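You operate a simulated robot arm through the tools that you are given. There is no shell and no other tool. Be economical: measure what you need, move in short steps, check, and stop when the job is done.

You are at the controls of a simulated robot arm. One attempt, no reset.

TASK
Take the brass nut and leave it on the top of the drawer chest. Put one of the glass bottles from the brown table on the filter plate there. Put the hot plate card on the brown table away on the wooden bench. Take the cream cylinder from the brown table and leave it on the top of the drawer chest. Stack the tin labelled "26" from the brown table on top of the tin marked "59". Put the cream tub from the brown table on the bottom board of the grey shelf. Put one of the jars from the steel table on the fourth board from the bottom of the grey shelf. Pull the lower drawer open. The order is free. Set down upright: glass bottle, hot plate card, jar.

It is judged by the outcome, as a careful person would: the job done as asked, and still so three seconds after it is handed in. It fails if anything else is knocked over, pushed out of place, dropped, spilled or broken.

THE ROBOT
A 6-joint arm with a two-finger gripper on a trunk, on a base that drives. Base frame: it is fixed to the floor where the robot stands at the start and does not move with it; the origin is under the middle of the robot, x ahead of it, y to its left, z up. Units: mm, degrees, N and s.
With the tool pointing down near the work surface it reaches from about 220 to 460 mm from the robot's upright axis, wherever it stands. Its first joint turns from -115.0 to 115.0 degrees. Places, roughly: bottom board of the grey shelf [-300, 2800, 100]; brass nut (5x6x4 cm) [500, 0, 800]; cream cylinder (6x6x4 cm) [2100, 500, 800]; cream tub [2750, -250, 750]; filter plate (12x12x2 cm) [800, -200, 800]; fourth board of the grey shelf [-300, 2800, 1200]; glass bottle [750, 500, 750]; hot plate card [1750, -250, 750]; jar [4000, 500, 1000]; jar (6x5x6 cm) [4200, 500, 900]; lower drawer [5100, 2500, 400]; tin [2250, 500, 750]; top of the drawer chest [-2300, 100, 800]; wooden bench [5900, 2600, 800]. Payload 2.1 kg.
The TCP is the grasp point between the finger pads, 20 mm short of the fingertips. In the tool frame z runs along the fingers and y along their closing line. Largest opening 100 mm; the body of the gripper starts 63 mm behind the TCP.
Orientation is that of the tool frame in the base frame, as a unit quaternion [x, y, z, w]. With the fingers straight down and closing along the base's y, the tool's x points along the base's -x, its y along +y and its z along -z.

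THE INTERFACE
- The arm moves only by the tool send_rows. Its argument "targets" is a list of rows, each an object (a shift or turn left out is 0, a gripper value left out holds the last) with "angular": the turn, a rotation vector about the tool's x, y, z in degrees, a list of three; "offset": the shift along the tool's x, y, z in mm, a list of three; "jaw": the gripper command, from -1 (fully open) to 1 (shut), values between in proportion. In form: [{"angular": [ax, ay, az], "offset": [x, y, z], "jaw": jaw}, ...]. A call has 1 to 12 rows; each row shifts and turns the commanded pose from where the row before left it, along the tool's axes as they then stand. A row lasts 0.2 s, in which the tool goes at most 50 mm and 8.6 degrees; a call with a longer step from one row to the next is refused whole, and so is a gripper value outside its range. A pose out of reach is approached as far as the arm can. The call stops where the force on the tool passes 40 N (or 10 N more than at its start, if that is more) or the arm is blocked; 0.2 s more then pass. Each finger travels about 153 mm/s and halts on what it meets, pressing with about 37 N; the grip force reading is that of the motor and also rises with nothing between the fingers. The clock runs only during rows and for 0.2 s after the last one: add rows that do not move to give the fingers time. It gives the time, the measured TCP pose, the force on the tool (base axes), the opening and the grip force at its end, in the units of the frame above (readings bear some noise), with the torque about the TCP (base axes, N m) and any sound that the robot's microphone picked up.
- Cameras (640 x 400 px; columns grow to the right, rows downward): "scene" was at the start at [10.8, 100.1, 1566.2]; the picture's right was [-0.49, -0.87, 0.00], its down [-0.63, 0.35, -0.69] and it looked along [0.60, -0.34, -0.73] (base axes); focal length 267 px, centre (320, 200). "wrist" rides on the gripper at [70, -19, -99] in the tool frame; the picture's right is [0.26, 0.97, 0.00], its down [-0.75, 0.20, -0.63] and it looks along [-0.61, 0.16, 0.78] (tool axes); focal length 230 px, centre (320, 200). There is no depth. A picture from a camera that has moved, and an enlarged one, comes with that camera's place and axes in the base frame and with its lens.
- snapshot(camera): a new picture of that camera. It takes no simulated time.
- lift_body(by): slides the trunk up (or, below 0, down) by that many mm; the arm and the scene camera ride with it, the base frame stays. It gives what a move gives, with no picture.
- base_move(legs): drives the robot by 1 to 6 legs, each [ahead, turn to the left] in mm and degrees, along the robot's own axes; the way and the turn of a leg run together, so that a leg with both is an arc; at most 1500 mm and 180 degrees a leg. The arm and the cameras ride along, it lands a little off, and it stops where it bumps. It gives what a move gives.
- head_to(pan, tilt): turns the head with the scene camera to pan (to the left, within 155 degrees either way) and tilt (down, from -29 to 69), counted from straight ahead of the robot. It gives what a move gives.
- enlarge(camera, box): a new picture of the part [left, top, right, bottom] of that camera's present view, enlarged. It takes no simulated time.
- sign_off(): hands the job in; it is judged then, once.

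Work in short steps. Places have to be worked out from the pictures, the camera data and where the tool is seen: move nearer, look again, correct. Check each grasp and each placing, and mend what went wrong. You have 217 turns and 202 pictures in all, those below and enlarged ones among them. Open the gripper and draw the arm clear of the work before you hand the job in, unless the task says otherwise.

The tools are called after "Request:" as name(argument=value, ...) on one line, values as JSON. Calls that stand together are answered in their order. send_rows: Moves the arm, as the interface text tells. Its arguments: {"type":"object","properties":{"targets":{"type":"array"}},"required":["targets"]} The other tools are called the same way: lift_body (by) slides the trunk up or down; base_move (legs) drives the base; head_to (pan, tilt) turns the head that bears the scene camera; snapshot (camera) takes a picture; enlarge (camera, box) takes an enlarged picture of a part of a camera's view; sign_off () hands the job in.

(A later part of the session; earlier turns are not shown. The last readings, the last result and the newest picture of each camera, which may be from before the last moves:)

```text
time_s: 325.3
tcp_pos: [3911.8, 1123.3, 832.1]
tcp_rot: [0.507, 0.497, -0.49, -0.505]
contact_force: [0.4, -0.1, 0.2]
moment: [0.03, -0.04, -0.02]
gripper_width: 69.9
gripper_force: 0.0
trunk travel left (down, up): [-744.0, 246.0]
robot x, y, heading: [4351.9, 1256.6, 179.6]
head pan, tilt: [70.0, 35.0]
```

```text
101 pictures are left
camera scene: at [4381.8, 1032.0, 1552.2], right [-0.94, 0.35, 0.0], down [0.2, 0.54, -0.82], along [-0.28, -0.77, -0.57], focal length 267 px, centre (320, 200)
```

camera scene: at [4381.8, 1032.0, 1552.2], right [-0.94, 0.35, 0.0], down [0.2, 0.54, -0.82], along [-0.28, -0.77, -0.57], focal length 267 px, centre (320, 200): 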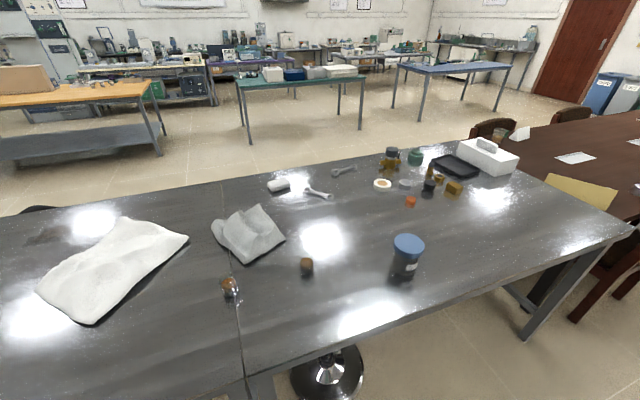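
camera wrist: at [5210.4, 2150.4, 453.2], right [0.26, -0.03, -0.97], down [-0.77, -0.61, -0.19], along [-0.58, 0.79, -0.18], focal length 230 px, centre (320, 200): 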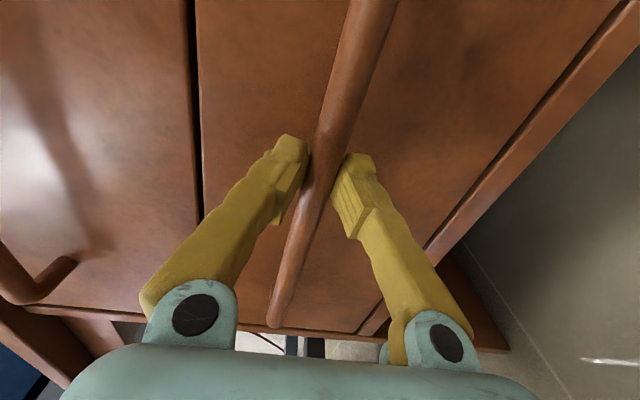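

Zoom on the candidates for jars.

Request:
enlarge(camera="scene", box=[200, 220, 360, 320])

Request:
enlarge(camera="scene", box=[350, 135, 510, 295])

```text
4.00 times, centred on (280, 270) of scene
camera zoom: at [4381.8, 1032.0, 1552.2], right [-0.94, 0.35, 0.0], down [0.2, 0.54, -0.82], along [-0.28, -0.77, -0.57], focal length 1068 px, centre (480, -80)
```

zoom: 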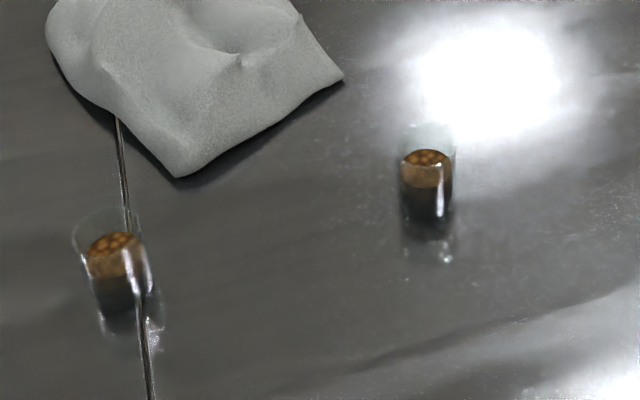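

```text
2.50 times, centred on (430, 215) of scene
camera zoom: at [4381.8, 1032.0, 1552.2], right [-0.94, 0.35, 0.0], down [0.2, 0.54, -0.82], along [-0.28, -0.77, -0.57], focal length 668 px, centre (45, 162)
```

zoom: 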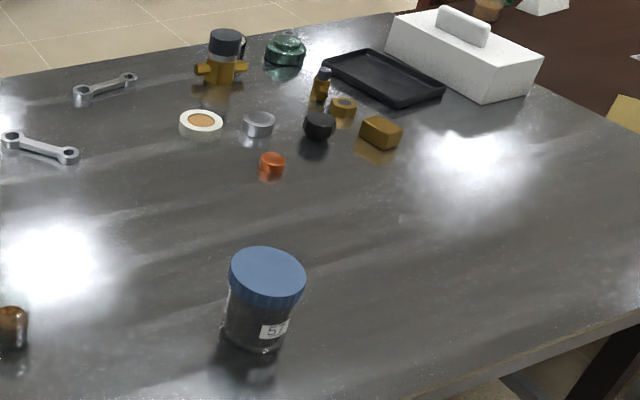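

The blue-lidded jar "57" at about (3900,560) is the safest jar. I drive to face it.

Request:
base_move(legs=[[440, 0], [0, 90], [150, 0]])

Request:
head_to(pan=0, tilt=45)

Request:
snapshot(camera="scene")

Request:
snapshot(camera="wrist")

```text
time_s: 332.5
tcp_pos: [4051.1, 739.2, 830.9]
tcp_rot: [-0.003, 0.711, -0.703, -0.01]
contact_force: [0.1, 8.4, 5.9]
moment: [-0.39, -0.01, 0.1]
gripper_width: 74.3
gripper_force: 3.3
trunk travel left (down, up): [-744.0, 246.0]
robot x, y, heading: [3914.8, 1170.5, -89.6]
head pan, tilt: [70.0, 35.0]
stopped in leg 3: the force on the tool passed its limit at 165 N (the readings are from after the stop); the commanded pose is now the measured one
```

```text
time_s: 333.9
tcp_pos: [4051.3, 738.5, 829.7]
tcp_rot: [-0.003, 0.712, -0.702, -0.009]
contact_force: [2.3, 8.2, 6.8]
moment: [-0.45, -0.06, 0.11]
gripper_width: 75.6
gripper_force: 4.2
trunk travel left (down, up): [-744.0, 246.0]
robot x, y, heading: [3919.2, 1168.7, -89.7]
head pan, tilt: [0.0, 45.0]
```

```text
98 pictures are left
camera scene: at [4057.3, 1153.3, 1537.5], right [-1.0, -0.01, 0.0], down [-0.01, 0.7, -0.71], along [0.01, -0.71, -0.7], focal length 267 px, centre (320, 200)
```

scene: 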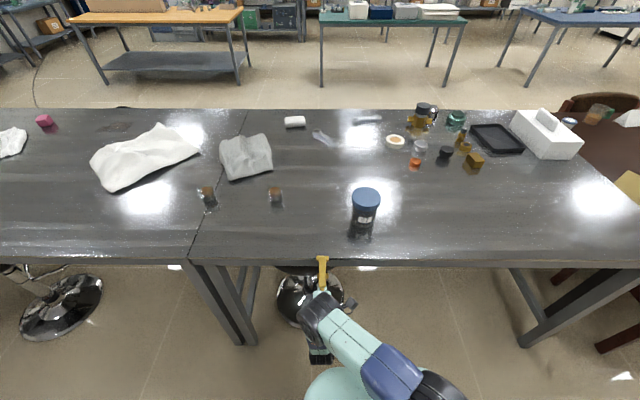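

```text
97 pictures are left
camera wrist: at [3982.5, 838.8, 851.0], right [-0.28, 0.02, -0.96], down [0.75, 0.63, -0.21], along [0.6, -0.78, -0.18], focal length 230 px, centre (320, 200)
```

wrist: 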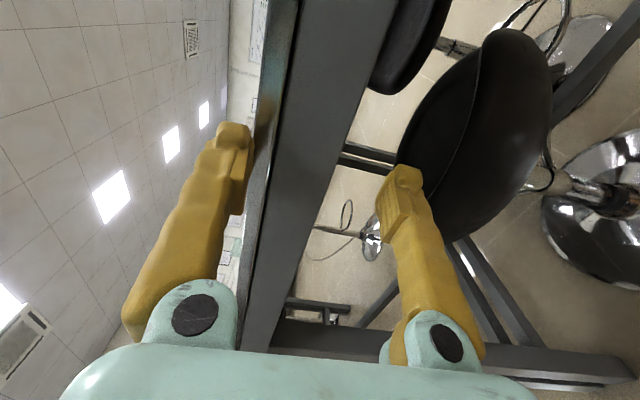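

My horizontal gripper bumped the table edge; table contents look undisturbed. I back off 250 mm right away and raise the trunk.

Request:
base_move(legs=[[-230, 0]])

Request:
lift_body(by=230)

Request:
snapshot(camera="scene")

Request:
enlarge(camera="scene", box=[280, 130, 440, 230])

```text
time_s: 335.7
tcp_pos: [4051.6, 968.6, 828.9]
tcp_rot: [-0.004, 0.713, -0.701, -0.009]
contact_force: [-0.1, -0.1, 1.0]
moment: [-0.03, -0.05, 0.0]
gripper_width: 70.0
gripper_force: 0.0
trunk travel left (down, up): [-744.0, 246.0]
robot x, y, heading: [3912.1, 1397.7, -89.1]
head pan, tilt: [0.0, 45.0]
```

```text
time_s: 338.1
tcp_pos: [4051.9, 968.6, 1058.7]
tcp_rot: [-0.003, 0.713, -0.701, -0.008]
contact_force: [0.1, -0.2, -0.2]
moment: [0.05, 0.0, 0.01]
gripper_width: 70.2
gripper_force: 0.1
trunk travel left (down, up): [-974.0, 16.0]
robot x, y, heading: [3912.6, 1398.0, -89.2]
head pan, tilt: [0.0, 45.0]
```

```text
96 pictures are left
camera scene: at [4055.2, 1380.5, 1767.4], right [-1.0, -0.01, 0.0], down [-0.01, 0.71, -0.71], along [0.01, -0.71, -0.71], focal length 267 px, centre (320, 200)
```

scene: 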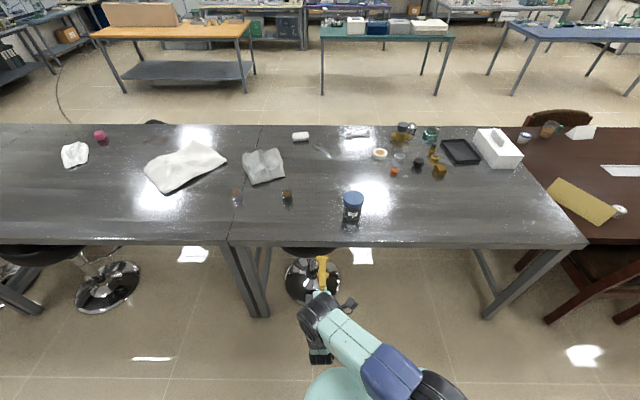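

```text
4.00 times, centred on (360, 180) of scene
camera zoom: at [4055.2, 1380.5, 1767.4], right [-1.0, -0.01, 0.0], down [-0.01, 0.71, -0.71], along [0.01, -0.71, -0.71], focal length 1068 px, centre (160, 280)
```

zoom: 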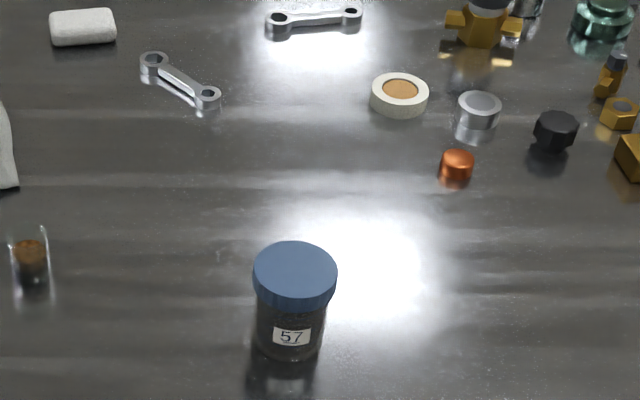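

Jar 57: axis ≈(3926,571), top ≈980, table ≈870. I turn the gripper so it closes horizontally with the tool pitched ~30° down — suits both pickup and placing on the shelf.

Request:
send_rows(targets=[{"offset": [0, 0, -40], "jaw": -1}, {"offset": [0, 0, -30]}, {"angular": [0, 0, -8.2]}, {"angular": [0, 0, -8.2]}, {"angular": [0, 0, -8.2]}, {"angular": [0, 0, -8.2]}, {"angular": [0, 0, -8.2]}, {"angular": [0, 0, -8.2]}, {"angular": [0, 0, -8.2]}, {"angular": [0, 0, -8.2]}, {"angular": [0, 0, -8.2]}, {"angular": [0, 0, -8.2]}])

Request:
send_rows(targets=[{"angular": [0, 0, -8]}, {"angular": [0, -7.5, 0]}, {"angular": [0, -7.5, 0]}, {"angular": [0, -7.5, 0]}, {"angular": [0, -7.5, 0]}])

Request:
snapshot(camera="wrist")

```text
time_s: 340.7
tcp_pos: [4039.9, 1025.9, 1065.1]
tcp_rot: [-0.445, 0.55, -0.52, -0.479]
contact_force: [-0.3, -0.5, -0.1]
moment: [-0.02, -0.04, -0.05]
gripper_width: 99.9
gripper_force: 0.0
trunk travel left (down, up): [-974.0, 16.0]
robot x, y, heading: [3911.4, 1398.8, -89.1]
head pan, tilt: [0.0, 45.0]
```

```text
time_s: 341.9
tcp_pos: [4052.8, 1038.7, 1060.6]
tcp_rot: [0.617, -0.613, 0.345, 0.353]
contact_force: [-0.4, 0.0, 0.2]
moment: [0.0, 0.0, 0.04]
gripper_width: 100.0
gripper_force: 0.0
trunk travel left (down, up): [-974.0, 16.0]
robot x, y, heading: [3914.4, 1400.0, -89.2]
head pan, tilt: [0.0, 45.0]
```

```text
94 pictures are left
camera wrist: at [4072.3, 1087.6, 1170.2], right [-0.96, -0.13, 0.23], down [-0.2, 0.93, -0.32], along [-0.17, -0.35, -0.92], focal length 230 px, centre (320, 200)
```

wrist: 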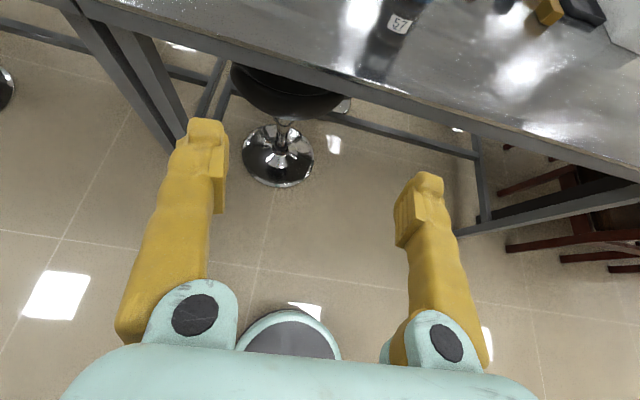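

Pitch is 31° down with horizontal closing. I test the upward reach needed for the 4th board (z≈1230+) before picking.

Request:
send_rows(targets=[{"offset": [34.3, 0, -20.5]}, {"offset": [34.3, 0, -20.5]}, {"offset": [34.3, 0, -20.5]}, {"offset": [34.3, 0, -20.5]}, {"offset": [34.3, 0, -20.5]}])

```text
time_s: 343.1
tcp_pos: [4053.8, 1040.7, 1261.4]
tcp_rot: [0.617, -0.614, 0.342, 0.354]
contact_force: [-0.7, 0.8, -0.1]
moment: [0.01, -0.01, 0.02]
gripper_width: 99.9
gripper_force: 0.1
trunk travel left (down, up): [-974.0, 16.0]
robot x, y, heading: [3914.4, 1398.7, -89.5]
head pan, tilt: [0.0, 45.0]
```

Reach is fine. I flatten the pitch to 15°, line up x=3926, retract a little and lower the trunk to bring the TCP to z≈920.

Request:
send_rows(targets=[{"angular": [0, 8, 0]}, {"angular": [0, 8, 0]}, {"offset": [0, 42, 0]}, {"offset": [0, 42, 0]}, {"offset": [0, 43, 0]}, {"offset": [8, 0, -29]}])

Request:
lift_body(by=-345)

Request:
base_move(legs=[[300, 0]])

Request:
snapshot(camera="wrist")

Request:
snapshot(camera="scene")

```text
time_s: 344.5
tcp_pos: [4004.1, 976.8, 1261.1]
tcp_rot: [0.563, -0.558, 0.424, 0.437]
contact_force: [-0.9, 0.1, -0.2]
moment: [-0.02, 0.01, -0.04]
gripper_width: 100.3
gripper_force: 0.0
out of reach, approached as far as the arm can: row 1, 2, 3, 4, 5, 6
trunk travel left (down, up): [-974.0, 16.0]
robot x, y, heading: [3911.6, 1401.8, -89.5]
head pan, tilt: [0.0, 45.0]
```

```text
time_s: 347.9
tcp_pos: [4003.6, 976.8, 916.1]
tcp_rot: [0.564, -0.558, 0.424, 0.436]
contact_force: [-0.2, -0.2, 0.6]
moment: [0.01, 0.0, 0.0]
gripper_width: 99.7
gripper_force: 0.0
trunk travel left (down, up): [-629.0, 361.0]
robot x, y, heading: [3912.1, 1398.8, -89.1]
head pan, tilt: [0.0, 45.0]
```

```text
time_s: 349.9
tcp_pos: [4010.6, 674.2, 915.4]
tcp_rot: [0.566, -0.556, 0.427, 0.435]
contact_force: [-0.1, -0.3, 0.1]
moment: [-0.01, 0.01, 0.02]
gripper_width: 99.9
gripper_force: 0.2
trunk travel left (down, up): [-629.0, 361.0]
robot x, y, heading: [3919.4, 1100.5, -88.7]
head pan, tilt: [0.0, 45.0]
```

```text
93 pictures are left
camera wrist: at [4030.0, 753.3, 1008.7], right [-0.96, -0.07, 0.27], down [-0.21, 0.8, -0.56], along [-0.18, -0.59, -0.79], focal length 230 px, centre (320, 200)
```

wrist: 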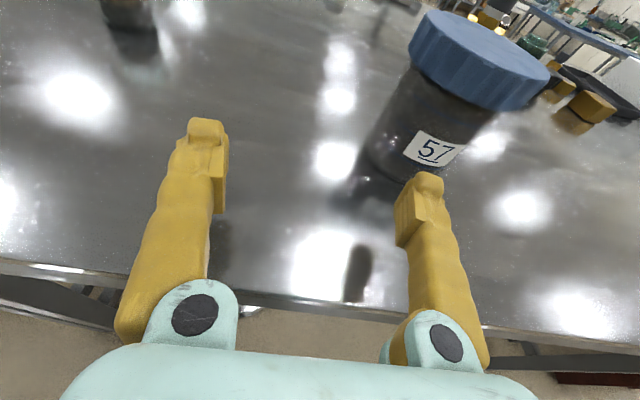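

```text
92 pictures are left
camera scene: at [4059.7, 1079.9, 1422.4], right [-1.0, -0.02, 0.0], down [-0.01, 0.71, -0.71], along [0.01, -0.71, -0.71], focal length 267 px, centre (320, 200)
```

scene: 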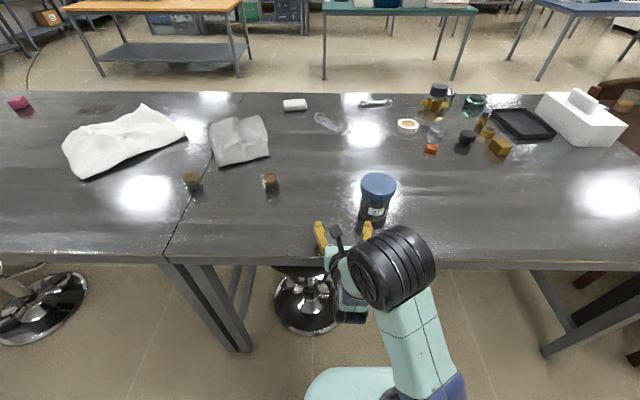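

Jar axis ≈(3926,577). I back off 15 mm and shift 84 mm sideways to line up.

Request:
send_rows(targets=[{"offset": [0, 0, -15]}, {"offset": [0, 42, 0]}, {"offset": [0, 42, 0]}, {}])

Request:
snapshot(camera="wrist")

```text
time_s: 350.9
tcp_pos: [3964.5, 656.6, 918.1]
tcp_rot: [0.565, -0.557, 0.425, 0.436]
contact_force: [-0.5, -0.8, -0.3]
moment: [-0.02, -0.01, -0.01]
gripper_width: 100.2
gripper_force: 0.1
out of reach, approached as far as the arm can: row 1, 2, 3
trunk travel left (down, up): [-629.0, 361.0]
robot x, y, heading: [3917.5, 1103.1, -88.7]
head pan, tilt: [0.0, 45.0]
```

```text
91 pictures are left
camera wrist: at [3984.8, 734.0, 1009.5], right [-0.96, -0.07, 0.27], down [-0.21, 0.8, -0.56], along [-0.18, -0.59, -0.79], focal length 230 px, centre (320, 200)
```

wrist: 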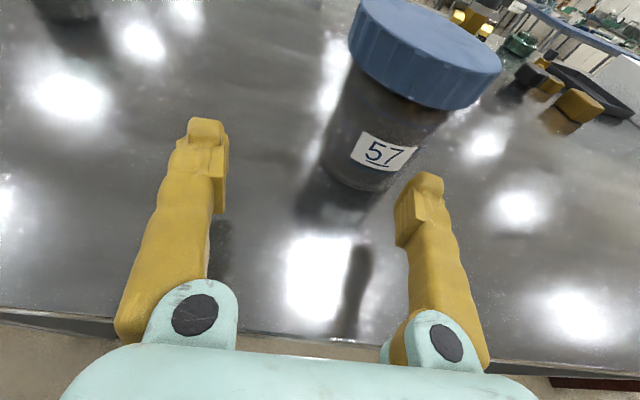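

The tilted tool has a minimum extension (~450 mm), so I back the base 70 mm first and then centre x with the arm extended.

Request:
base_move(legs=[[-70, 0]])

Request:
send_rows(targets=[{"offset": [10, 20, 40]}, {"offset": [0, 15, 0]}, {}])

Request:
snapshot(camera="wrist")

```text
time_s: 351.9
tcp_pos: [3964.6, 725.9, 916.6]
tcp_rot: [0.565, -0.557, 0.425, 0.436]
contact_force: [0.4, -0.4, -0.1]
moment: [-0.01, 0.0, -0.04]
gripper_width: 99.9
gripper_force: 0.1
trunk travel left (down, up): [-629.0, 361.0]
robot x, y, heading: [3915.5, 1170.5, -88.9]
head pan, tilt: [0.0, 45.0]
```

```text
time_s: 352.8
tcp_pos: [3967.6, 686.3, 920.4]
tcp_rot: [0.564, -0.558, 0.424, 0.438]
contact_force: [-0.2, -0.2, 0.4]
moment: [-0.02, 0.03, 0.0]
gripper_width: 100.1
gripper_force: 0.0
out of reach, approached as far as the arm can: row 1, 2
trunk travel left (down, up): [-629.0, 361.0]
robot x, y, heading: [3915.4, 1169.2, -89.0]
head pan, tilt: [0.0, 45.0]
```

```text
90 pictures are left
camera wrist: at [3988.4, 765.3, 1013.0], right [-0.96, -0.06, 0.27], down [-0.21, 0.8, -0.56], along [-0.18, -0.59, -0.79], focal length 230 px, centre (320, 200)
```

wrist: 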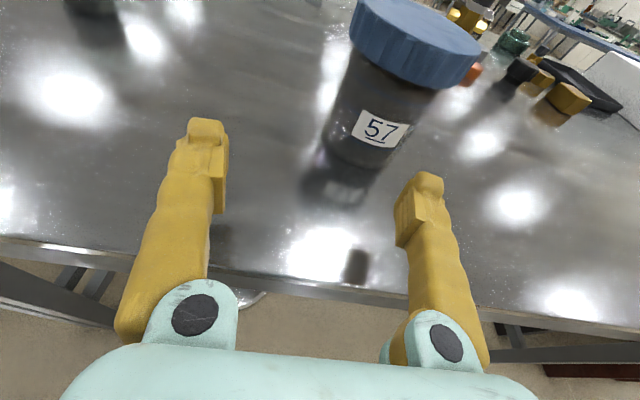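

The arm prefers the TCP left of its centreline (as with the drawer). I reposition the base ~110 mm to −x with a small zig-zag.

Request:
base_move(legs=[[-120, 0], [0, 30], [-214, 0], [0, -30]])

Request:
send_rows(targets=[{"offset": [0, -35, 0]}, {"offset": [0, -35, 0]}, {}])

```text
time_s: 358.2
tcp_pos: [3856.1, 998.1, 920.5]
tcp_rot: [0.565, -0.557, 0.424, 0.437]
contact_force: [-0.1, -0.7, -0.1]
moment: [0.0, -0.01, -0.02]
gripper_width: 100.2
gripper_force: 0.0
trunk travel left (down, up): [-629.0, 361.0]
robot x, y, heading: [3806.0, 1474.2, -89.0]
head pan, tilt: [0.0, 45.0]
```

```text
time_s: 359.0
tcp_pos: [3926.3, 996.6, 920.1]
tcp_rot: [0.564, -0.558, 0.424, 0.437]
contact_force: [0.6, -0.3, 0.4]
moment: [0.01, 0.03, -0.01]
gripper_width: 99.9
gripper_force: 0.0
trunk travel left (down, up): [-629.0, 361.0]
robot x, y, heading: [3803.7, 1479.4, -88.7]
head pan, tilt: [0.0, 45.0]
```

Aligned at x=3926. Drive 325 mm in and check.

Request:
base_move(legs=[[325, 0]])

Request:
snapshot(camera="wrist")

Request:
enlarge(camera="scene", box=[300, 140, 460, 240])

```text
time_s: 361.1
tcp_pos: [3936.1, 678.7, 920.2]
tcp_rot: [0.566, -0.556, 0.425, 0.436]
contact_force: [0.4, -0.6, 0.1]
moment: [0.01, -0.01, -0.03]
gripper_width: 100.0
gripper_force: 0.1
trunk travel left (down, up): [-629.0, 361.0]
robot x, y, heading: [3810.5, 1159.8, -88.8]
head pan, tilt: [0.0, 45.0]
```

```text
89 pictures are left
camera wrist: at [3955.2, 756.9, 1012.9], right [-0.96, -0.07, 0.27], down [-0.21, 0.8, -0.56], along [-0.18, -0.59, -0.79], focal length 230 px, centre (320, 200)
```

wrist: 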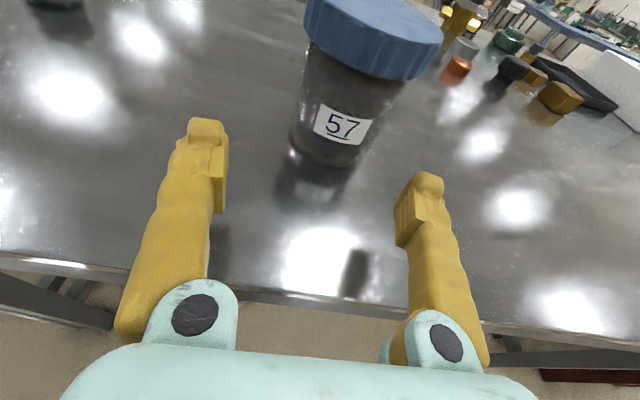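

```text
4.00 times, centred on (380, 190) of scene
camera zoom: at [3952.9, 1141.3, 1422.4], right [-1.0, -0.03, 0.0], down [-0.02, 0.71, -0.71], along [0.02, -0.71, -0.71], focal length 1068 px, centre (80, 240)
```

zoom: 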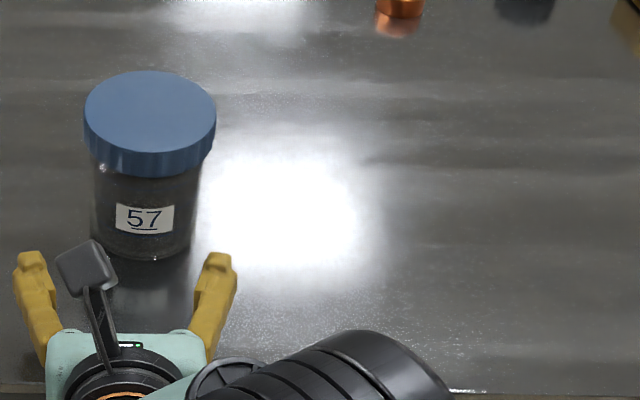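

Jar axis x≈3922, y≈579. I shift 15 mm, then drive 75 mm so the fingers straddle it.

Request:
send_rows(targets=[{"offset": [0, 15, 0]}, {}])

Request:
base_move(legs=[[75, 0]])

Request:
snapshot(camera="wrist")

Request:
enlarge(camera="scene", box=[260, 160, 420, 260])

```text
time_s: 361.7
tcp_pos: [3920.9, 677.2, 920.6]
tcp_rot: [0.565, -0.556, 0.426, 0.437]
contact_force: [-0.2, 0.1, 0.0]
moment: [-0.01, 0.02, -0.02]
gripper_width: 100.1
gripper_force: 0.1
trunk travel left (down, up): [-629.0, 361.0]
robot x, y, heading: [3809.9, 1160.1, -88.4]
head pan, tilt: [0.0, 45.0]
```

```text
time_s: 362.8
tcp_pos: [3922.9, 604.9, 922.3]
tcp_rot: [0.565, -0.556, 0.425, 0.436]
contact_force: [0.5, 0.0, 0.1]
moment: [-0.02, 0.04, 0.0]
gripper_width: 100.1
gripper_force: 0.0
trunk travel left (down, up): [-629.0, 361.0]
robot x, y, heading: [3812.1, 1085.9, -88.5]
head pan, tilt: [0.0, 45.0]
```

```text
87 pictures are left
camera wrist: at [3942.0, 683.5, 1013.7], right [-0.96, -0.07, 0.27], down [-0.21, 0.8, -0.56], along [-0.18, -0.59, -0.79], focal length 230 px, centre (320, 200)
```

wrist: 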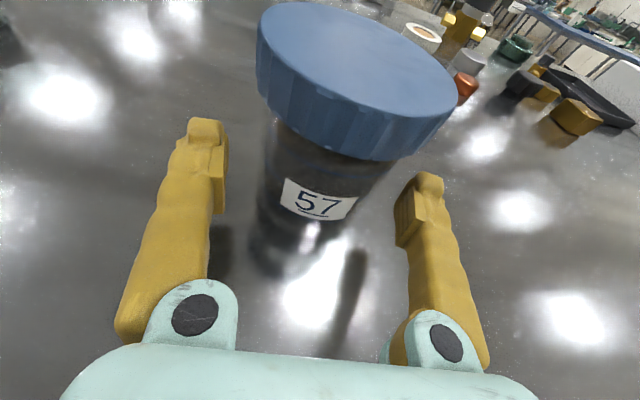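

```text
4.00 times, centred on (340, 210) of scene
camera zoom: at [3954.7, 1068.3, 1422.4], right [-1.0, -0.03, 0.0], down [-0.02, 0.71, -0.71], along [0.02, -0.71, -0.71], focal length 1068 px, centre (240, 160)
```

zoom: 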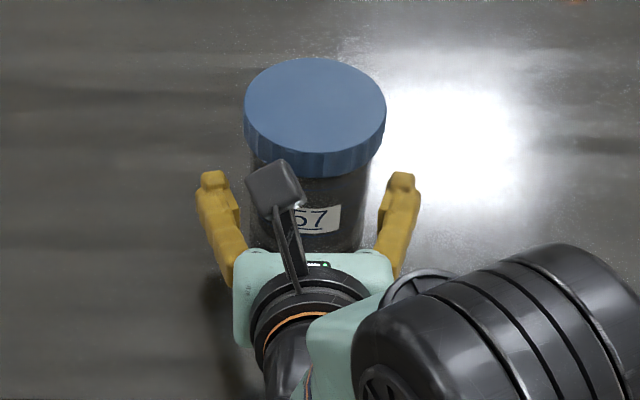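

Jar centred laterally; TCP needs ~20 mm more. Advance and close.

Request:
base_move(legs=[[20, 0]])

Request:
send_rows(targets=[{"jaw": -0.7}, {"jaw": 1}, {}, {}])

Request:
snapshot(camera="wrist")

```text
time_s: 363.5
tcp_pos: [3922.6, 586.5, 921.9]
tcp_rot: [0.565, -0.557, 0.425, 0.437]
contact_force: [-0.4, -0.6, 0.2]
moment: [-0.02, 0.02, 0.02]
gripper_width: 99.8
gripper_force: 0.0
trunk travel left (down, up): [-629.0, 361.0]
robot x, y, heading: [3811.2, 1065.1, -88.3]
head pan, tilt: [0.0, 45.0]
```

```text
time_s: 364.5
tcp_pos: [3922.5, 585.5, 920.8]
tcp_rot: [0.565, -0.556, 0.426, 0.436]
contact_force: [0.4, 0.4, -0.5]
moment: [0.02, -0.07, 0.03]
gripper_width: 74.0
gripper_force: 36.9
trunk travel left (down, up): [-629.0, 361.0]
robot x, y, heading: [3811.0, 1062.9, -88.6]
head pan, tilt: [0.0, 45.0]
```

```text
85 pictures are left
camera wrist: at [3942.8, 663.8, 1013.8], right [-0.96, -0.07, 0.27], down [-0.21, 0.8, -0.56], along [-0.18, -0.59, -0.79], focal length 230 px, centre (320, 200)
```

wrist: 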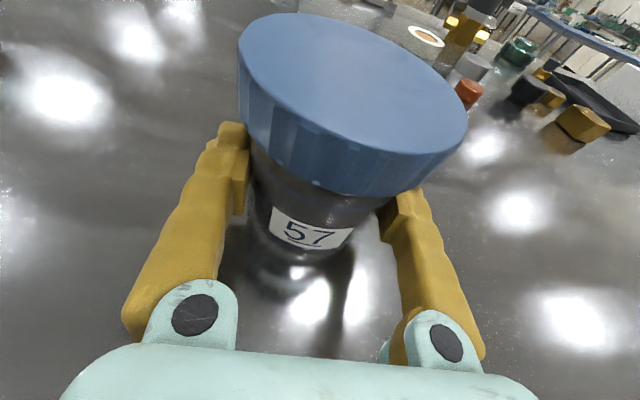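

Gripped at 74 mm. Lift with the trunk 100 mm and check.

Request:
lift_body(by=100)

Request:
base_move(legs=[[-350, 0]])

Request:
snapshot(camera="wrist")

```text
time_s: 365.9
tcp_pos: [3923.8, 584.5, 1021.6]
tcp_rot: [0.566, -0.556, 0.425, 0.436]
contact_force: [0.2, 0.5, -3.9]
moment: [0.03, -0.03, 0.01]
gripper_width: 73.9
gripper_force: 37.1
trunk travel left (down, up): [-729.0, 261.0]
robot x, y, heading: [3810.8, 1067.9, -88.4]
head pan, tilt: [0.0, 45.0]
```

```text
time_s: 368.1
tcp_pos: [3913.4, 929.6, 1020.0]
tcp_rot: [0.564, -0.558, 0.424, 0.437]
contact_force: [0.0, 0.7, -2.5]
moment: [0.01, 0.0, 0.03]
gripper_width: 73.9
gripper_force: 37.3
trunk travel left (down, up): [-729.0, 261.0]
robot x, y, heading: [3807.4, 1413.3, -88.5]
head pan, tilt: [0.0, 45.0]
```

```text
84 pictures are left
camera wrist: at [3932.7, 1007.7, 1113.3], right [-0.96, -0.06, 0.27], down [-0.21, 0.8, -0.56], along [-0.18, -0.59, -0.79], focal length 230 px, centre (320, 200)
```

wrist: 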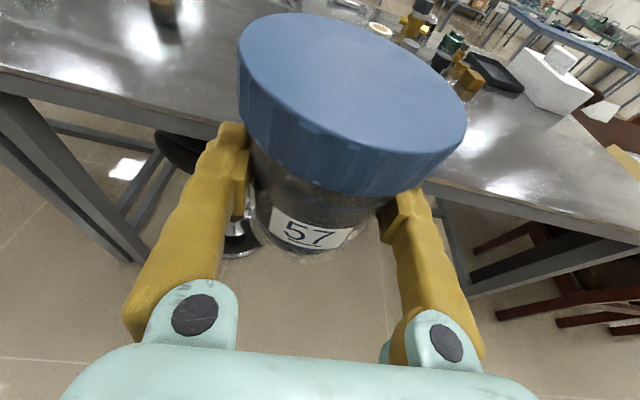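

Jar held upright. Drive back along the left aisle to the shelf.

Request:
base_move(legs=[[0, -91.5], [1500, 0], [1300, 0]])

Request:
head_to(pan=-20, tilt=20)

Request:
snapshot(camera="scene")

```text
time_s: 385.5
tcp_pos: [531.4, 1231.2, 1021.2]
tcp_rot: [-0.007, 0.793, 0.007, -0.609]
contact_force: [0.9, 0.5, -4.0]
moment: [-0.01, -0.05, -0.01]
gripper_width: 73.7
gripper_force: 37.3
trunk travel left (down, up): [-729.0, 261.0]
robot x, y, heading: [1011.5, 1340.3, -178.1]
head pan, tilt: [0.0, 45.0]
```

```text
time_s: 386.4
tcp_pos: [531.0, 1231.9, 1020.2]
tcp_rot: [-0.007, 0.794, 0.008, -0.608]
contact_force: [-0.2, -0.9, -2.2]
moment: [0.01, -0.06, 0.0]
gripper_width: 73.7
gripper_force: 36.6
trunk travel left (down, up): [-729.0, 261.0]
robot x, y, heading: [1012.3, 1342.1, -178.5]
head pan, tilt: [-20.0, 20.0]
```

```text
83 pictures are left
camera scene: at [988.7, 1231.6, 1561.0], right [0.31, 0.95, 0.0], down [0.33, -0.11, -0.94], along [-0.89, 0.3, -0.34], focal length 267 px, centre (320, 200)
```

scene: 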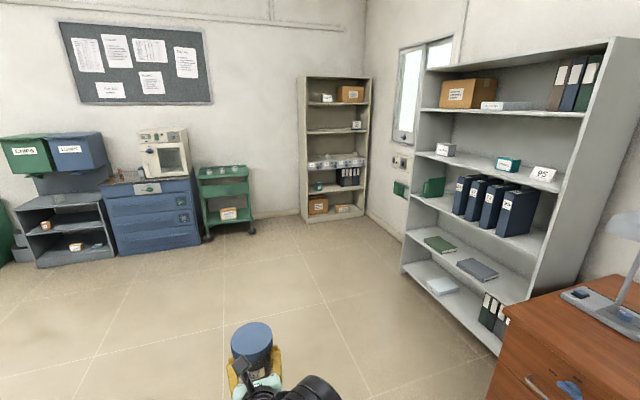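

Fourth board is at z≈1170, front y≈2705, with free space around x≈-390. I drive over, face the shelf and raise the trunk.

Request:
base_move(legs=[[1300, 0], [0, -91.7], [400, 0]])

Request:
lift_body(by=245)

Request:
head_to(pan=-5, tilt=25)

Request:
snapshot(camera="scene")

```text
time_s: 399.0
tcp_pos: [-381.1, 2181.2, 1020.4]
tcp_rot: [0.566, 0.555, 0.444, -0.417]
contact_force: [0.2, 1.0, -3.5]
moment: [-0.09, 0.0, -0.01]
gripper_width: 73.5
gripper_force: 37.9
trunk travel left (down, up): [-729.0, 261.0]
robot x, y, heading: [-288.4, 1696.8, 89.4]
head pan, tilt: [-20.0, 20.0]
```

```text
time_s: 401.5
tcp_pos: [-381.6, 2180.8, 1264.4]
tcp_rot: [0.567, 0.556, 0.443, -0.417]
contact_force: [0.5, 0.2, -4.0]
moment: [-0.05, -0.01, 0.01]
gripper_width: 73.2
gripper_force: 37.6
trunk travel left (down, up): [-974.0, 16.0]
robot x, y, heading: [-289.6, 1692.4, 89.4]
head pan, tilt: [-20.0, 20.0]
```

```text
time_s: 402.3
tcp_pos: [-382.0, 2181.4, 1265.2]
tcp_rot: [0.566, 0.556, 0.443, -0.417]
contact_force: [0.3, -0.7, -2.9]
moment: [-0.1, 0.02, 0.02]
gripper_width: 73.6
gripper_force: 36.9
trunk travel left (down, up): [-974.0, 16.0]
robot x, y, heading: [-285.7, 1694.6, 89.5]
head pan, tilt: [-5.0, 25.0]
```

```text
82 pictures are left
camera scene: at [-419.4, 1728.9, 1797.9], right [1.0, -0.1, 0.0], down [-0.04, -0.42, -0.91], along [0.09, 0.9, -0.42], focal length 267 px, centre (320, 200)
```

scene: 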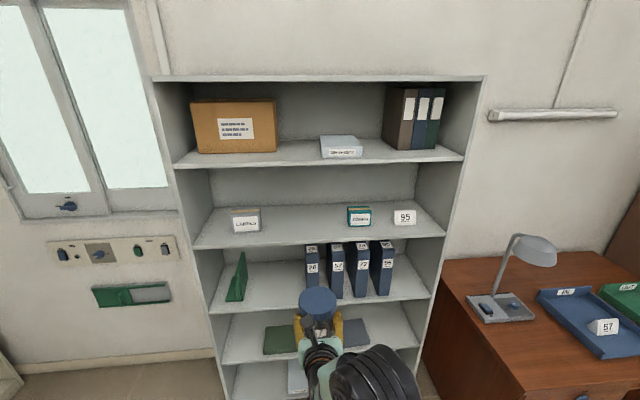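

Free gap on the 4th board is x −580…−175. I drive in 430 mm and check clearances.

Request:
base_move(legs=[[430, 0]])

Request:
snapshot(camera="scene")

Request:
snapshot(camera="wrist")

```text
time_s: 404.9
tcp_pos: [-379.9, 2604.2, 1266.5]
tcp_rot: [0.564, 0.557, 0.442, -0.419]
contact_force: [0.4, 0.3, -3.7]
moment: [-0.06, 0.0, -0.02]
gripper_width: 73.7
gripper_force: 36.9
trunk travel left (down, up): [-974.0, 16.0]
robot x, y, heading: [-286.3, 2117.7, 89.8]
head pan, tilt: [-5.0, 25.0]
```

```text
81 pictures are left
camera scene: at [-416.5, 2151.3, 1798.0], right [1.0, -0.09, 0.0], down [-0.04, -0.42, -0.91], along [0.08, 0.9, -0.42], focal length 267 px, centre (320, 200)
```

scene: 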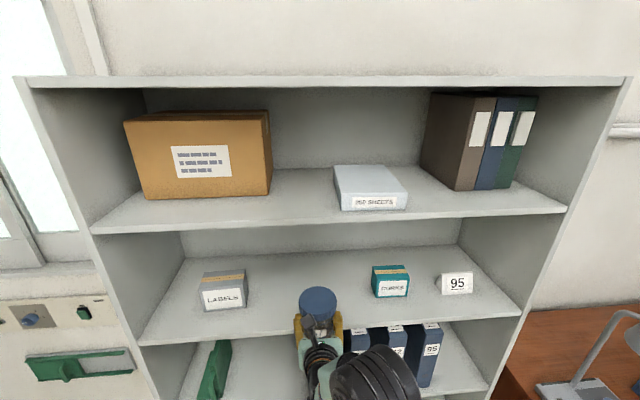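

```text
80 pictures are left
camera wrist: at [-403.5, 2528.0, 1359.0], right [0.96, 0.04, 0.27], down [0.19, -0.81, -0.56], along [0.2, 0.59, -0.79], focal length 230 px, centre (320, 200)
```

wrist: 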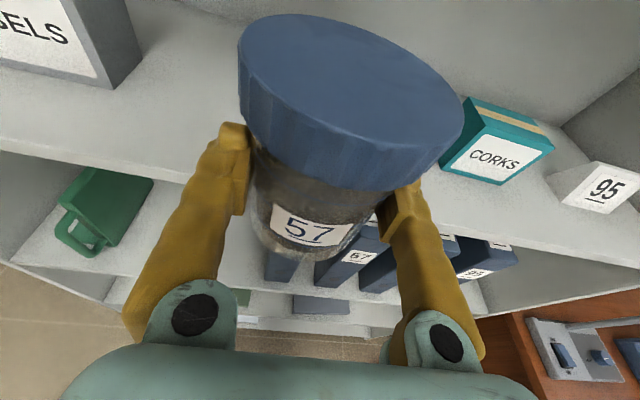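

Clear. Drive 155 mm further, then lower the trunk gradually.

Request:
base_move(legs=[[155, 0]])

Request:
snapshot(camera="scene")

Request:
lift_body(by=-35)

Request:
snapshot(camera="wrist")

```text
time_s: 406.3
tcp_pos: [-380.7, 2754.7, 1268.1]
tcp_rot: [0.564, 0.556, 0.444, -0.419]
contact_force: [0.5, -0.3, -3.7]
moment: [-0.03, 0.02, 0.0]
gripper_width: 73.6
gripper_force: 36.5
trunk travel left (down, up): [-974.0, 16.0]
robot x, y, heading: [-283.5, 2274.0, 89.9]
head pan, tilt: [-5.0, 25.0]
```

```text
79 pictures are left
camera scene: at [-415.7, 2298.9, 1798.2], right [1.0, -0.09, 0.0], down [-0.04, -0.42, -0.91], along [0.08, 0.9, -0.42], focal length 267 px, centre (320, 200)
```

scene: 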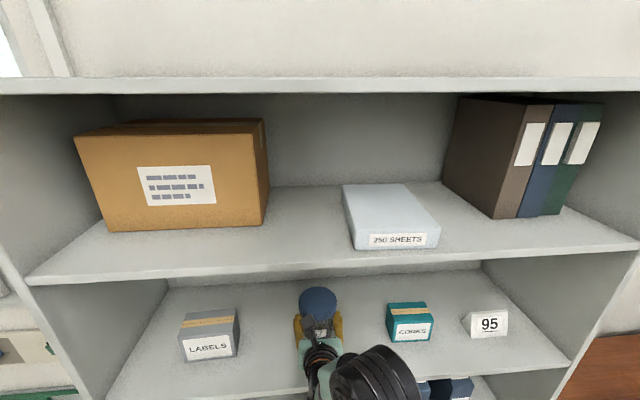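

```text
time_s: 407.1
tcp_pos: [-380.0, 2758.1, 1231.5]
tcp_rot: [0.563, 0.557, 0.442, -0.42]
contact_force: [-0.2, -1.4, 4.1]
moment: [0.21, 0.26, 0.04]
gripper_width: 73.6
gripper_force: 37.0
trunk travel left (down, up): [-939.0, 51.0]
robot x, y, heading: [-281.8, 2276.8, 90.1]
head pan, tilt: [-5.0, 25.0]
```

```text
78 pictures are left
camera wrist: at [-403.7, 2681.6, 1324.6], right [0.96, 0.04, 0.27], down [0.19, -0.81, -0.56], along [0.19, 0.59, -0.78], focal length 230 px, centre (320, 200)
```

wrist: 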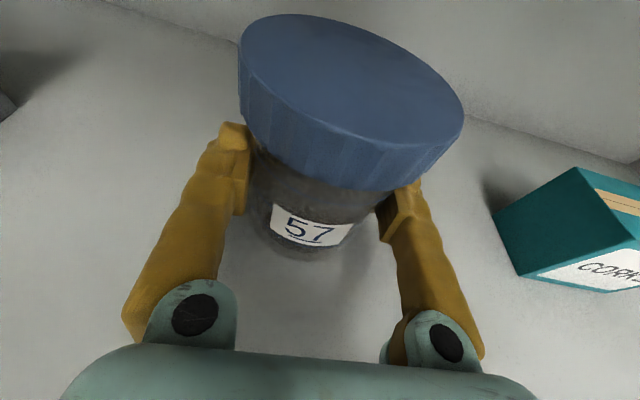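

Light contact already. Nudge down 2 mm to confirm, then release.

Request:
send_rows(targets=[{"offset": [-1.5, 0, 0.4]}, {"offset": [-1, 0, 0.3]}])

```text
time_s: 407.7
tcp_pos: [-380.9, 2757.7, 1232.5]
tcp_rot: [0.563, 0.555, 0.444, -0.422]
contact_force: [-3.3, 6.3, 22.5]
moment: [0.22, 0.75, -0.08]
gripper_width: 73.5
gripper_force: 37.0
trunk travel left (down, up): [-939.0, 51.0]
robot x, y, heading: [-286.2, 2274.4, 89.7]
head pan, tilt: [-5.0, 25.0]
```

In firm contact. Release, then back the base straight out.

Request:
send_rows(targets=[{"offset": [0.8, 0, 0], "jaw": 0}, {"jaw": -1}, {}, {}])

Request:
snapshot(camera="wrist")

Request:
base_move(legs=[[-300, 0]])

Request:
snapshot(camera="scene")

```text
time_s: 408.7
tcp_pos: [-380.2, 2760.4, 1228.2]
tcp_rot: [0.564, 0.558, 0.441, -0.418]
contact_force: [-0.1, -0.3, 0.0]
moment: [0.0, 0.0, 0.01]
gripper_width: 99.8
gripper_force: 0.0
trunk travel left (down, up): [-939.0, 51.0]
robot x, y, heading: [-282.0, 2275.3, 89.8]
head pan, tilt: [-5.0, 25.0]
```

```text
77 pictures are left
camera wrist: at [-403.1, 2682.7, 1321.3], right [0.96, 0.04, 0.27], down [0.19, -0.81, -0.56], along [0.2, 0.59, -0.79], focal length 230 px, centre (320, 200)
```

wrist: 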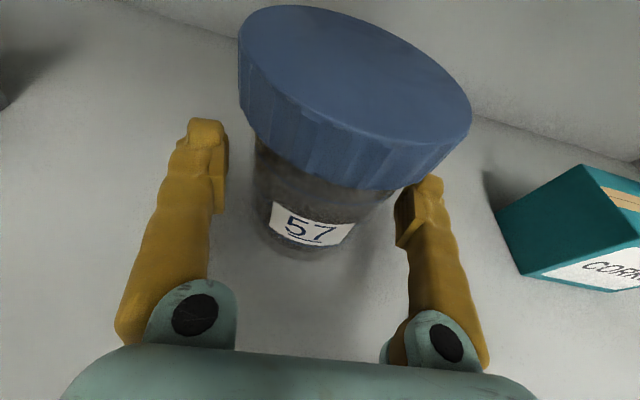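

```text
time_s: 410.7
tcp_pos: [-382.0, 2465.5, 1228.3]
tcp_rot: [0.564, 0.559, 0.44, -0.419]
contact_force: [0.6, 0.2, 1.4]
moment: [0.0, 0.02, -0.01]
gripper_width: 99.8
gripper_force: 0.1
trunk travel left (down, up): [-939.0, 51.0]
robot x, y, heading: [-284.7, 1978.4, 90.2]
head pan, tilt: [-5.0, 25.0]
```

```text
76 pictures are left
camera scene: at [-416.1, 2012.5, 1762.9], right [1.0, -0.09, 0.0], down [-0.04, -0.42, -0.91], along [0.08, 0.9, -0.42], focal length 267 px, centre (320, 200)
```

scene: 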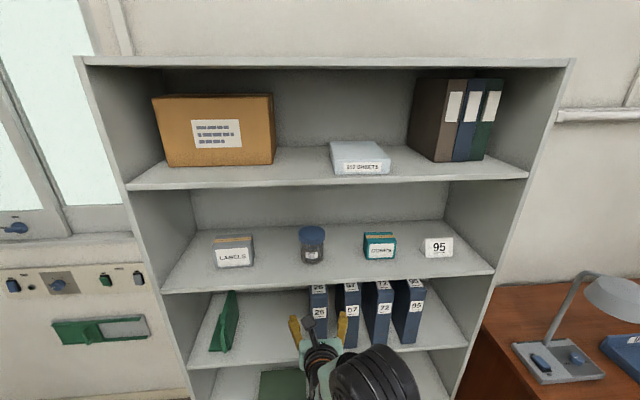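

Jar stands on the 4th board. Next, the left side of the brown table: drive to about (1960,1400) facing the table and read the tins.

Request:
base_move(legs=[[-570, 0], [0, -90], [1200, 0], [1050, 0], [0, -90]])

Request:
head_to(pan=5, tilt=35)

Request:
snapshot(camera="scene")

Request:
enlarge(camera="scene", box=[160, 150, 400, 300])

```text
time_s: 432.2
tcp_pos: [2045.7, 1048.7, 1228.8]
tcp_rot: [0.565, -0.557, 0.424, 0.437]
contact_force: [0.0, -0.1, 0.2]
moment: [0.03, 0.01, 0.01]
gripper_width: 99.8
gripper_force: 0.3
trunk travel left (down, up): [-939.0, 51.0]
robot x, y, heading: [1935.8, 1528.8, -88.7]
head pan, tilt: [-5.0, 25.0]
```

```text
time_s: 432.9
tcp_pos: [2046.4, 1047.4, 1229.6]
tcp_rot: [0.565, -0.557, 0.425, 0.436]
contact_force: [0.0, 0.9, -0.5]
moment: [0.0, 0.02, 0.0]
gripper_width: 99.9
gripper_force: 0.1
trunk travel left (down, up): [-939.0, 51.0]
robot x, y, heading: [1937.1, 1528.0, -88.5]
head pan, tilt: [5.0, 35.0]
```

```text
75 pictures are left
camera scene: at [2086.9, 1504.0, 1747.3], right [-0.99, -0.11, 0.0], down [-0.06, 0.57, -0.82], along [0.09, -0.81, -0.57], focal length 267 px, centre (320, 200)
```

scene: 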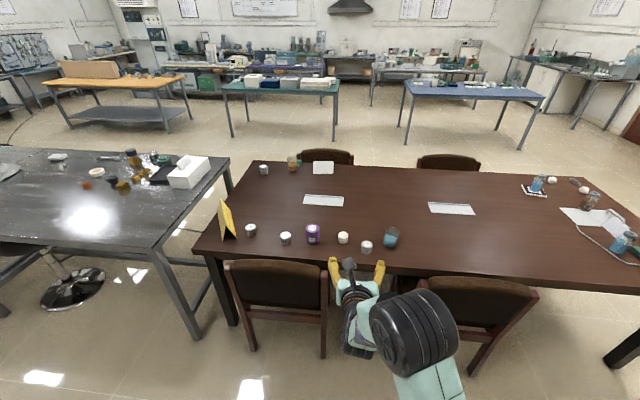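

```text
2.67 times, centred on (280, 225) of scene
camera zoom: at [2086.9, 1504.0, 1747.3], right [-0.99, -0.11, 0.0], down [-0.06, 0.57, -0.82], along [0.09, -0.81, -0.57], focal length 712 px, centre (427, 133)
```

zoom: 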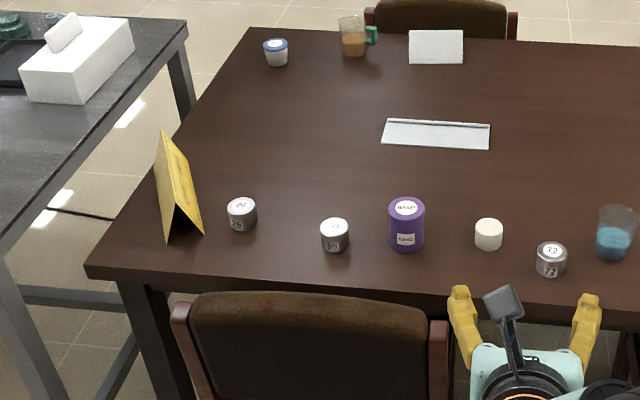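

Zoom in to read the tin labels.

Request:
enlarge(camera="scene", box=[230, 215, 310, 265])

Request:
enlarge(camera="scene", box=[320, 215, 400, 265])

```text
8.00 times, centred on (270, 240) of scene
camera zoom: at [2086.9, 1504.0, 1747.3], right [-0.99, -0.11, 0.0], down [-0.06, 0.57, -0.82], along [0.09, -0.81, -0.57], focal length 2136 px, centre (720, -120)
```

zoom: 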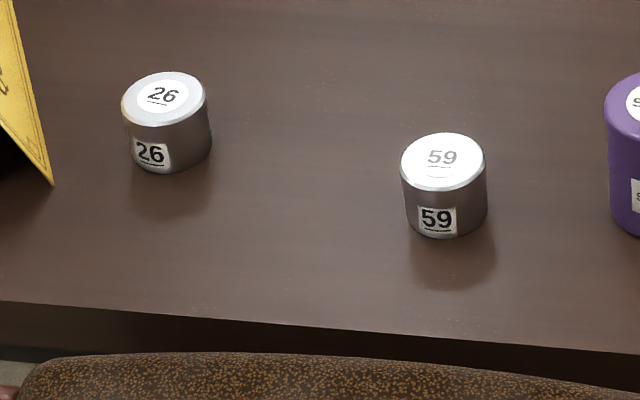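

```text
8.00 times, centred on (360, 240) of scene
camera zoom: at [2086.9, 1504.0, 1747.3], right [-0.99, -0.11, 0.0], down [-0.06, 0.57, -0.82], along [0.09, -0.81, -0.57], focal length 2136 px, centre (0, -120)
```

zoom: 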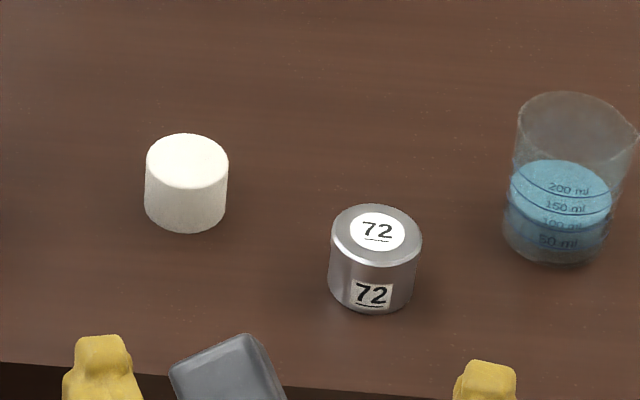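

Tin "26" at ≈(2585,452), tin "59" at ≈(2383,492); chair top only ≈810 high. I'll use a tool tilted 35° from vertical from behind the chair at x≈2400. Drive there and pitch the tool down.

Request:
base_move(legs=[[0, 88.5], [465, 0], [0, -90], [300, 0]])

Request:
send_rows(targets=[{"angular": [0, -8, 0]}, {"angular": [0, -8, 0]}, {"angular": [0, -8, 0]}, {"angular": [0, -8, 0]}, {"angular": [0, -8, 0]}, {}])

Request:
lift_body(by=-200)

Request:
head_to(pan=5, tilt=50)

Request:
snapshot(camera="scene")

Request:
snapshot(camera="wrist")

```text
time_s: 445.1
tcp_pos: [2492.1, 750.0, 1229.9]
tcp_rot: [-0.551, 0.57, -0.414, -0.447]
contact_force: [-0.9, 0.1, 0.0]
moment: [-0.02, -0.03, -0.01]
gripper_width: 100.0
gripper_force: 0.2
trunk travel left (down, up): [-939.0, 51.0]
robot x, y, heading: [2407.5, 1231.0, -91.3]
head pan, tilt: [5.0, 35.0]
```

```text
time_s: 446.5
tcp_pos: [2484.7, 746.2, 1228.6]
tcp_rot: [-0.642, 0.681, -0.224, -0.271]
contact_force: [-0.7, -0.1, -1.3]
moment: [0.01, -0.03, 0.0]
gripper_width: 100.0
gripper_force: 0.1
out of reach, approached as far as the arm can: row 4, 5
trunk travel left (down, up): [-939.0, 51.0]
robot x, y, heading: [2407.2, 1238.5, -91.1]
head pan, tilt: [5.0, 35.0]
```

```text
time_s: 448.7
tcp_pos: [2484.9, 746.2, 1029.5]
tcp_rot: [-0.642, 0.682, -0.223, -0.271]
contact_force: [-0.6, 0.5, 0.6]
moment: [-0.01, -0.03, -0.01]
gripper_width: 100.0
gripper_force: 0.0
trunk travel left (down, up): [-739.0, 251.0]
robot x, y, heading: [2407.8, 1233.6, -91.3]
head pan, tilt: [5.0, 35.0]
```

```text
time_s: 449.4
tcp_pos: [2484.1, 746.5, 1028.7]
tcp_rot: [-0.643, 0.681, -0.223, -0.271]
contact_force: [0.2, -0.4, 0.1]
moment: [-0.01, -0.01, -0.01]
gripper_width: 99.7
gripper_force: 0.0
trunk travel left (down, up): [-739.0, 251.0]
robot x, y, heading: [2409.0, 1232.7, -91.4]
head pan, tilt: [5.0, 50.0]
```

```text
71 pictures are left
camera scene: at [2554.6, 1212.5, 1525.5], right [-1.0, -0.06, 0.0], down [-0.05, 0.76, -0.64], along [0.04, -0.64, -0.77], focal length 267 px, centre (320, 200)
```

scene: 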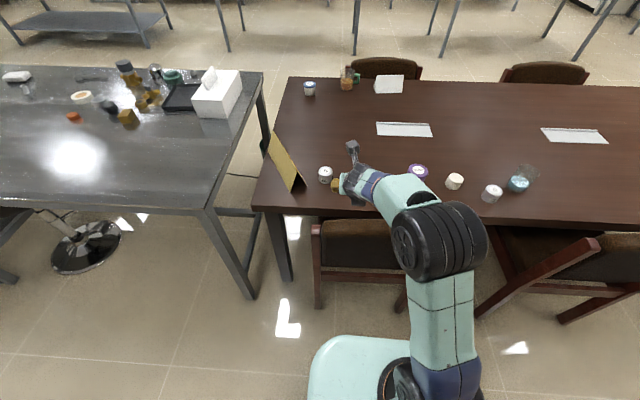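

```text
70 pictures are left
camera wrist: at [2508.5, 757.4, 1148.6], right [-0.97, -0.12, 0.21], down [-0.13, 0.99, -0.01], along [-0.21, -0.04, -0.98], focal length 230 px, centre (320, 200)
```

wrist: 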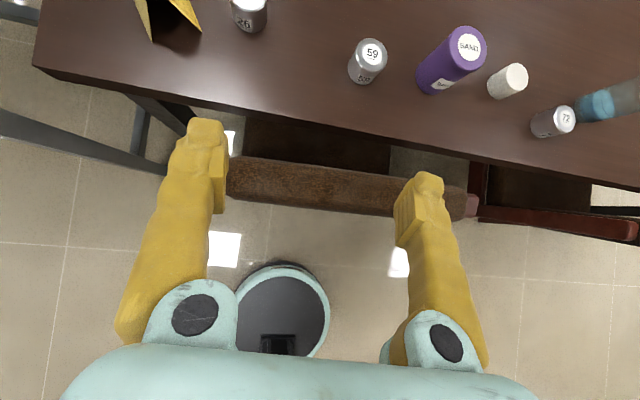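

Good downward view: 26 at ≈(2578,465), 59 at ≈(2380,491). Drive in 225 mm, then shift toward tin 26.

Request:
base_move(legs=[[225, 1.3]])

Request:
send_rows(targets=[{"offset": [0, -45, 0]}, {"offset": [0, -45, 0]}, {}])

Request:
snapshot(camera="wrist")

```text
time_s: 451.1
tcp_pos: [2494.6, 524.6, 1029.9]
tcp_rot: [-0.651, 0.672, -0.228, -0.269]
contact_force: [-0.5, -0.2, -0.1]
moment: [-0.02, 0.01, 0.01]
gripper_width: 99.9
gripper_force: 0.0
trunk travel left (down, up): [-739.0, 251.0]
robot x, y, heading: [2405.1, 1005.7, -90.0]
head pan, tilt: [5.0, 50.0]
```

```text
time_s: 451.9
tcp_pos: [2582.4, 521.8, 1025.6]
tcp_rot: [-0.651, 0.673, -0.227, -0.267]
contact_force: [-0.8, 0.3, 0.6]
moment: [-0.03, 0.02, 0.02]
gripper_width: 99.9
gripper_force: 0.1
trunk travel left (down, up): [-739.0, 251.0]
robot x, y, heading: [2405.5, 1008.9, -90.1]
head pan, tilt: [5.0, 50.0]
```

```text
69 pictures are left
camera wrist: at [2605.6, 532.0, 1145.5], right [-0.97, -0.15, 0.21], down [-0.15, 0.99, -0.01], along [-0.21, -0.04, -0.98], focal length 230 px, centre (320, 200)
```

wrist: 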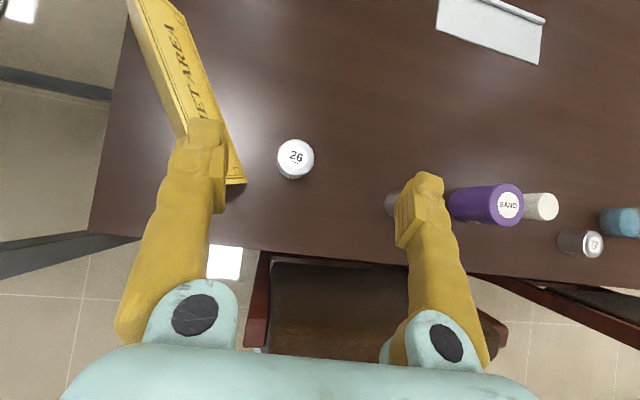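

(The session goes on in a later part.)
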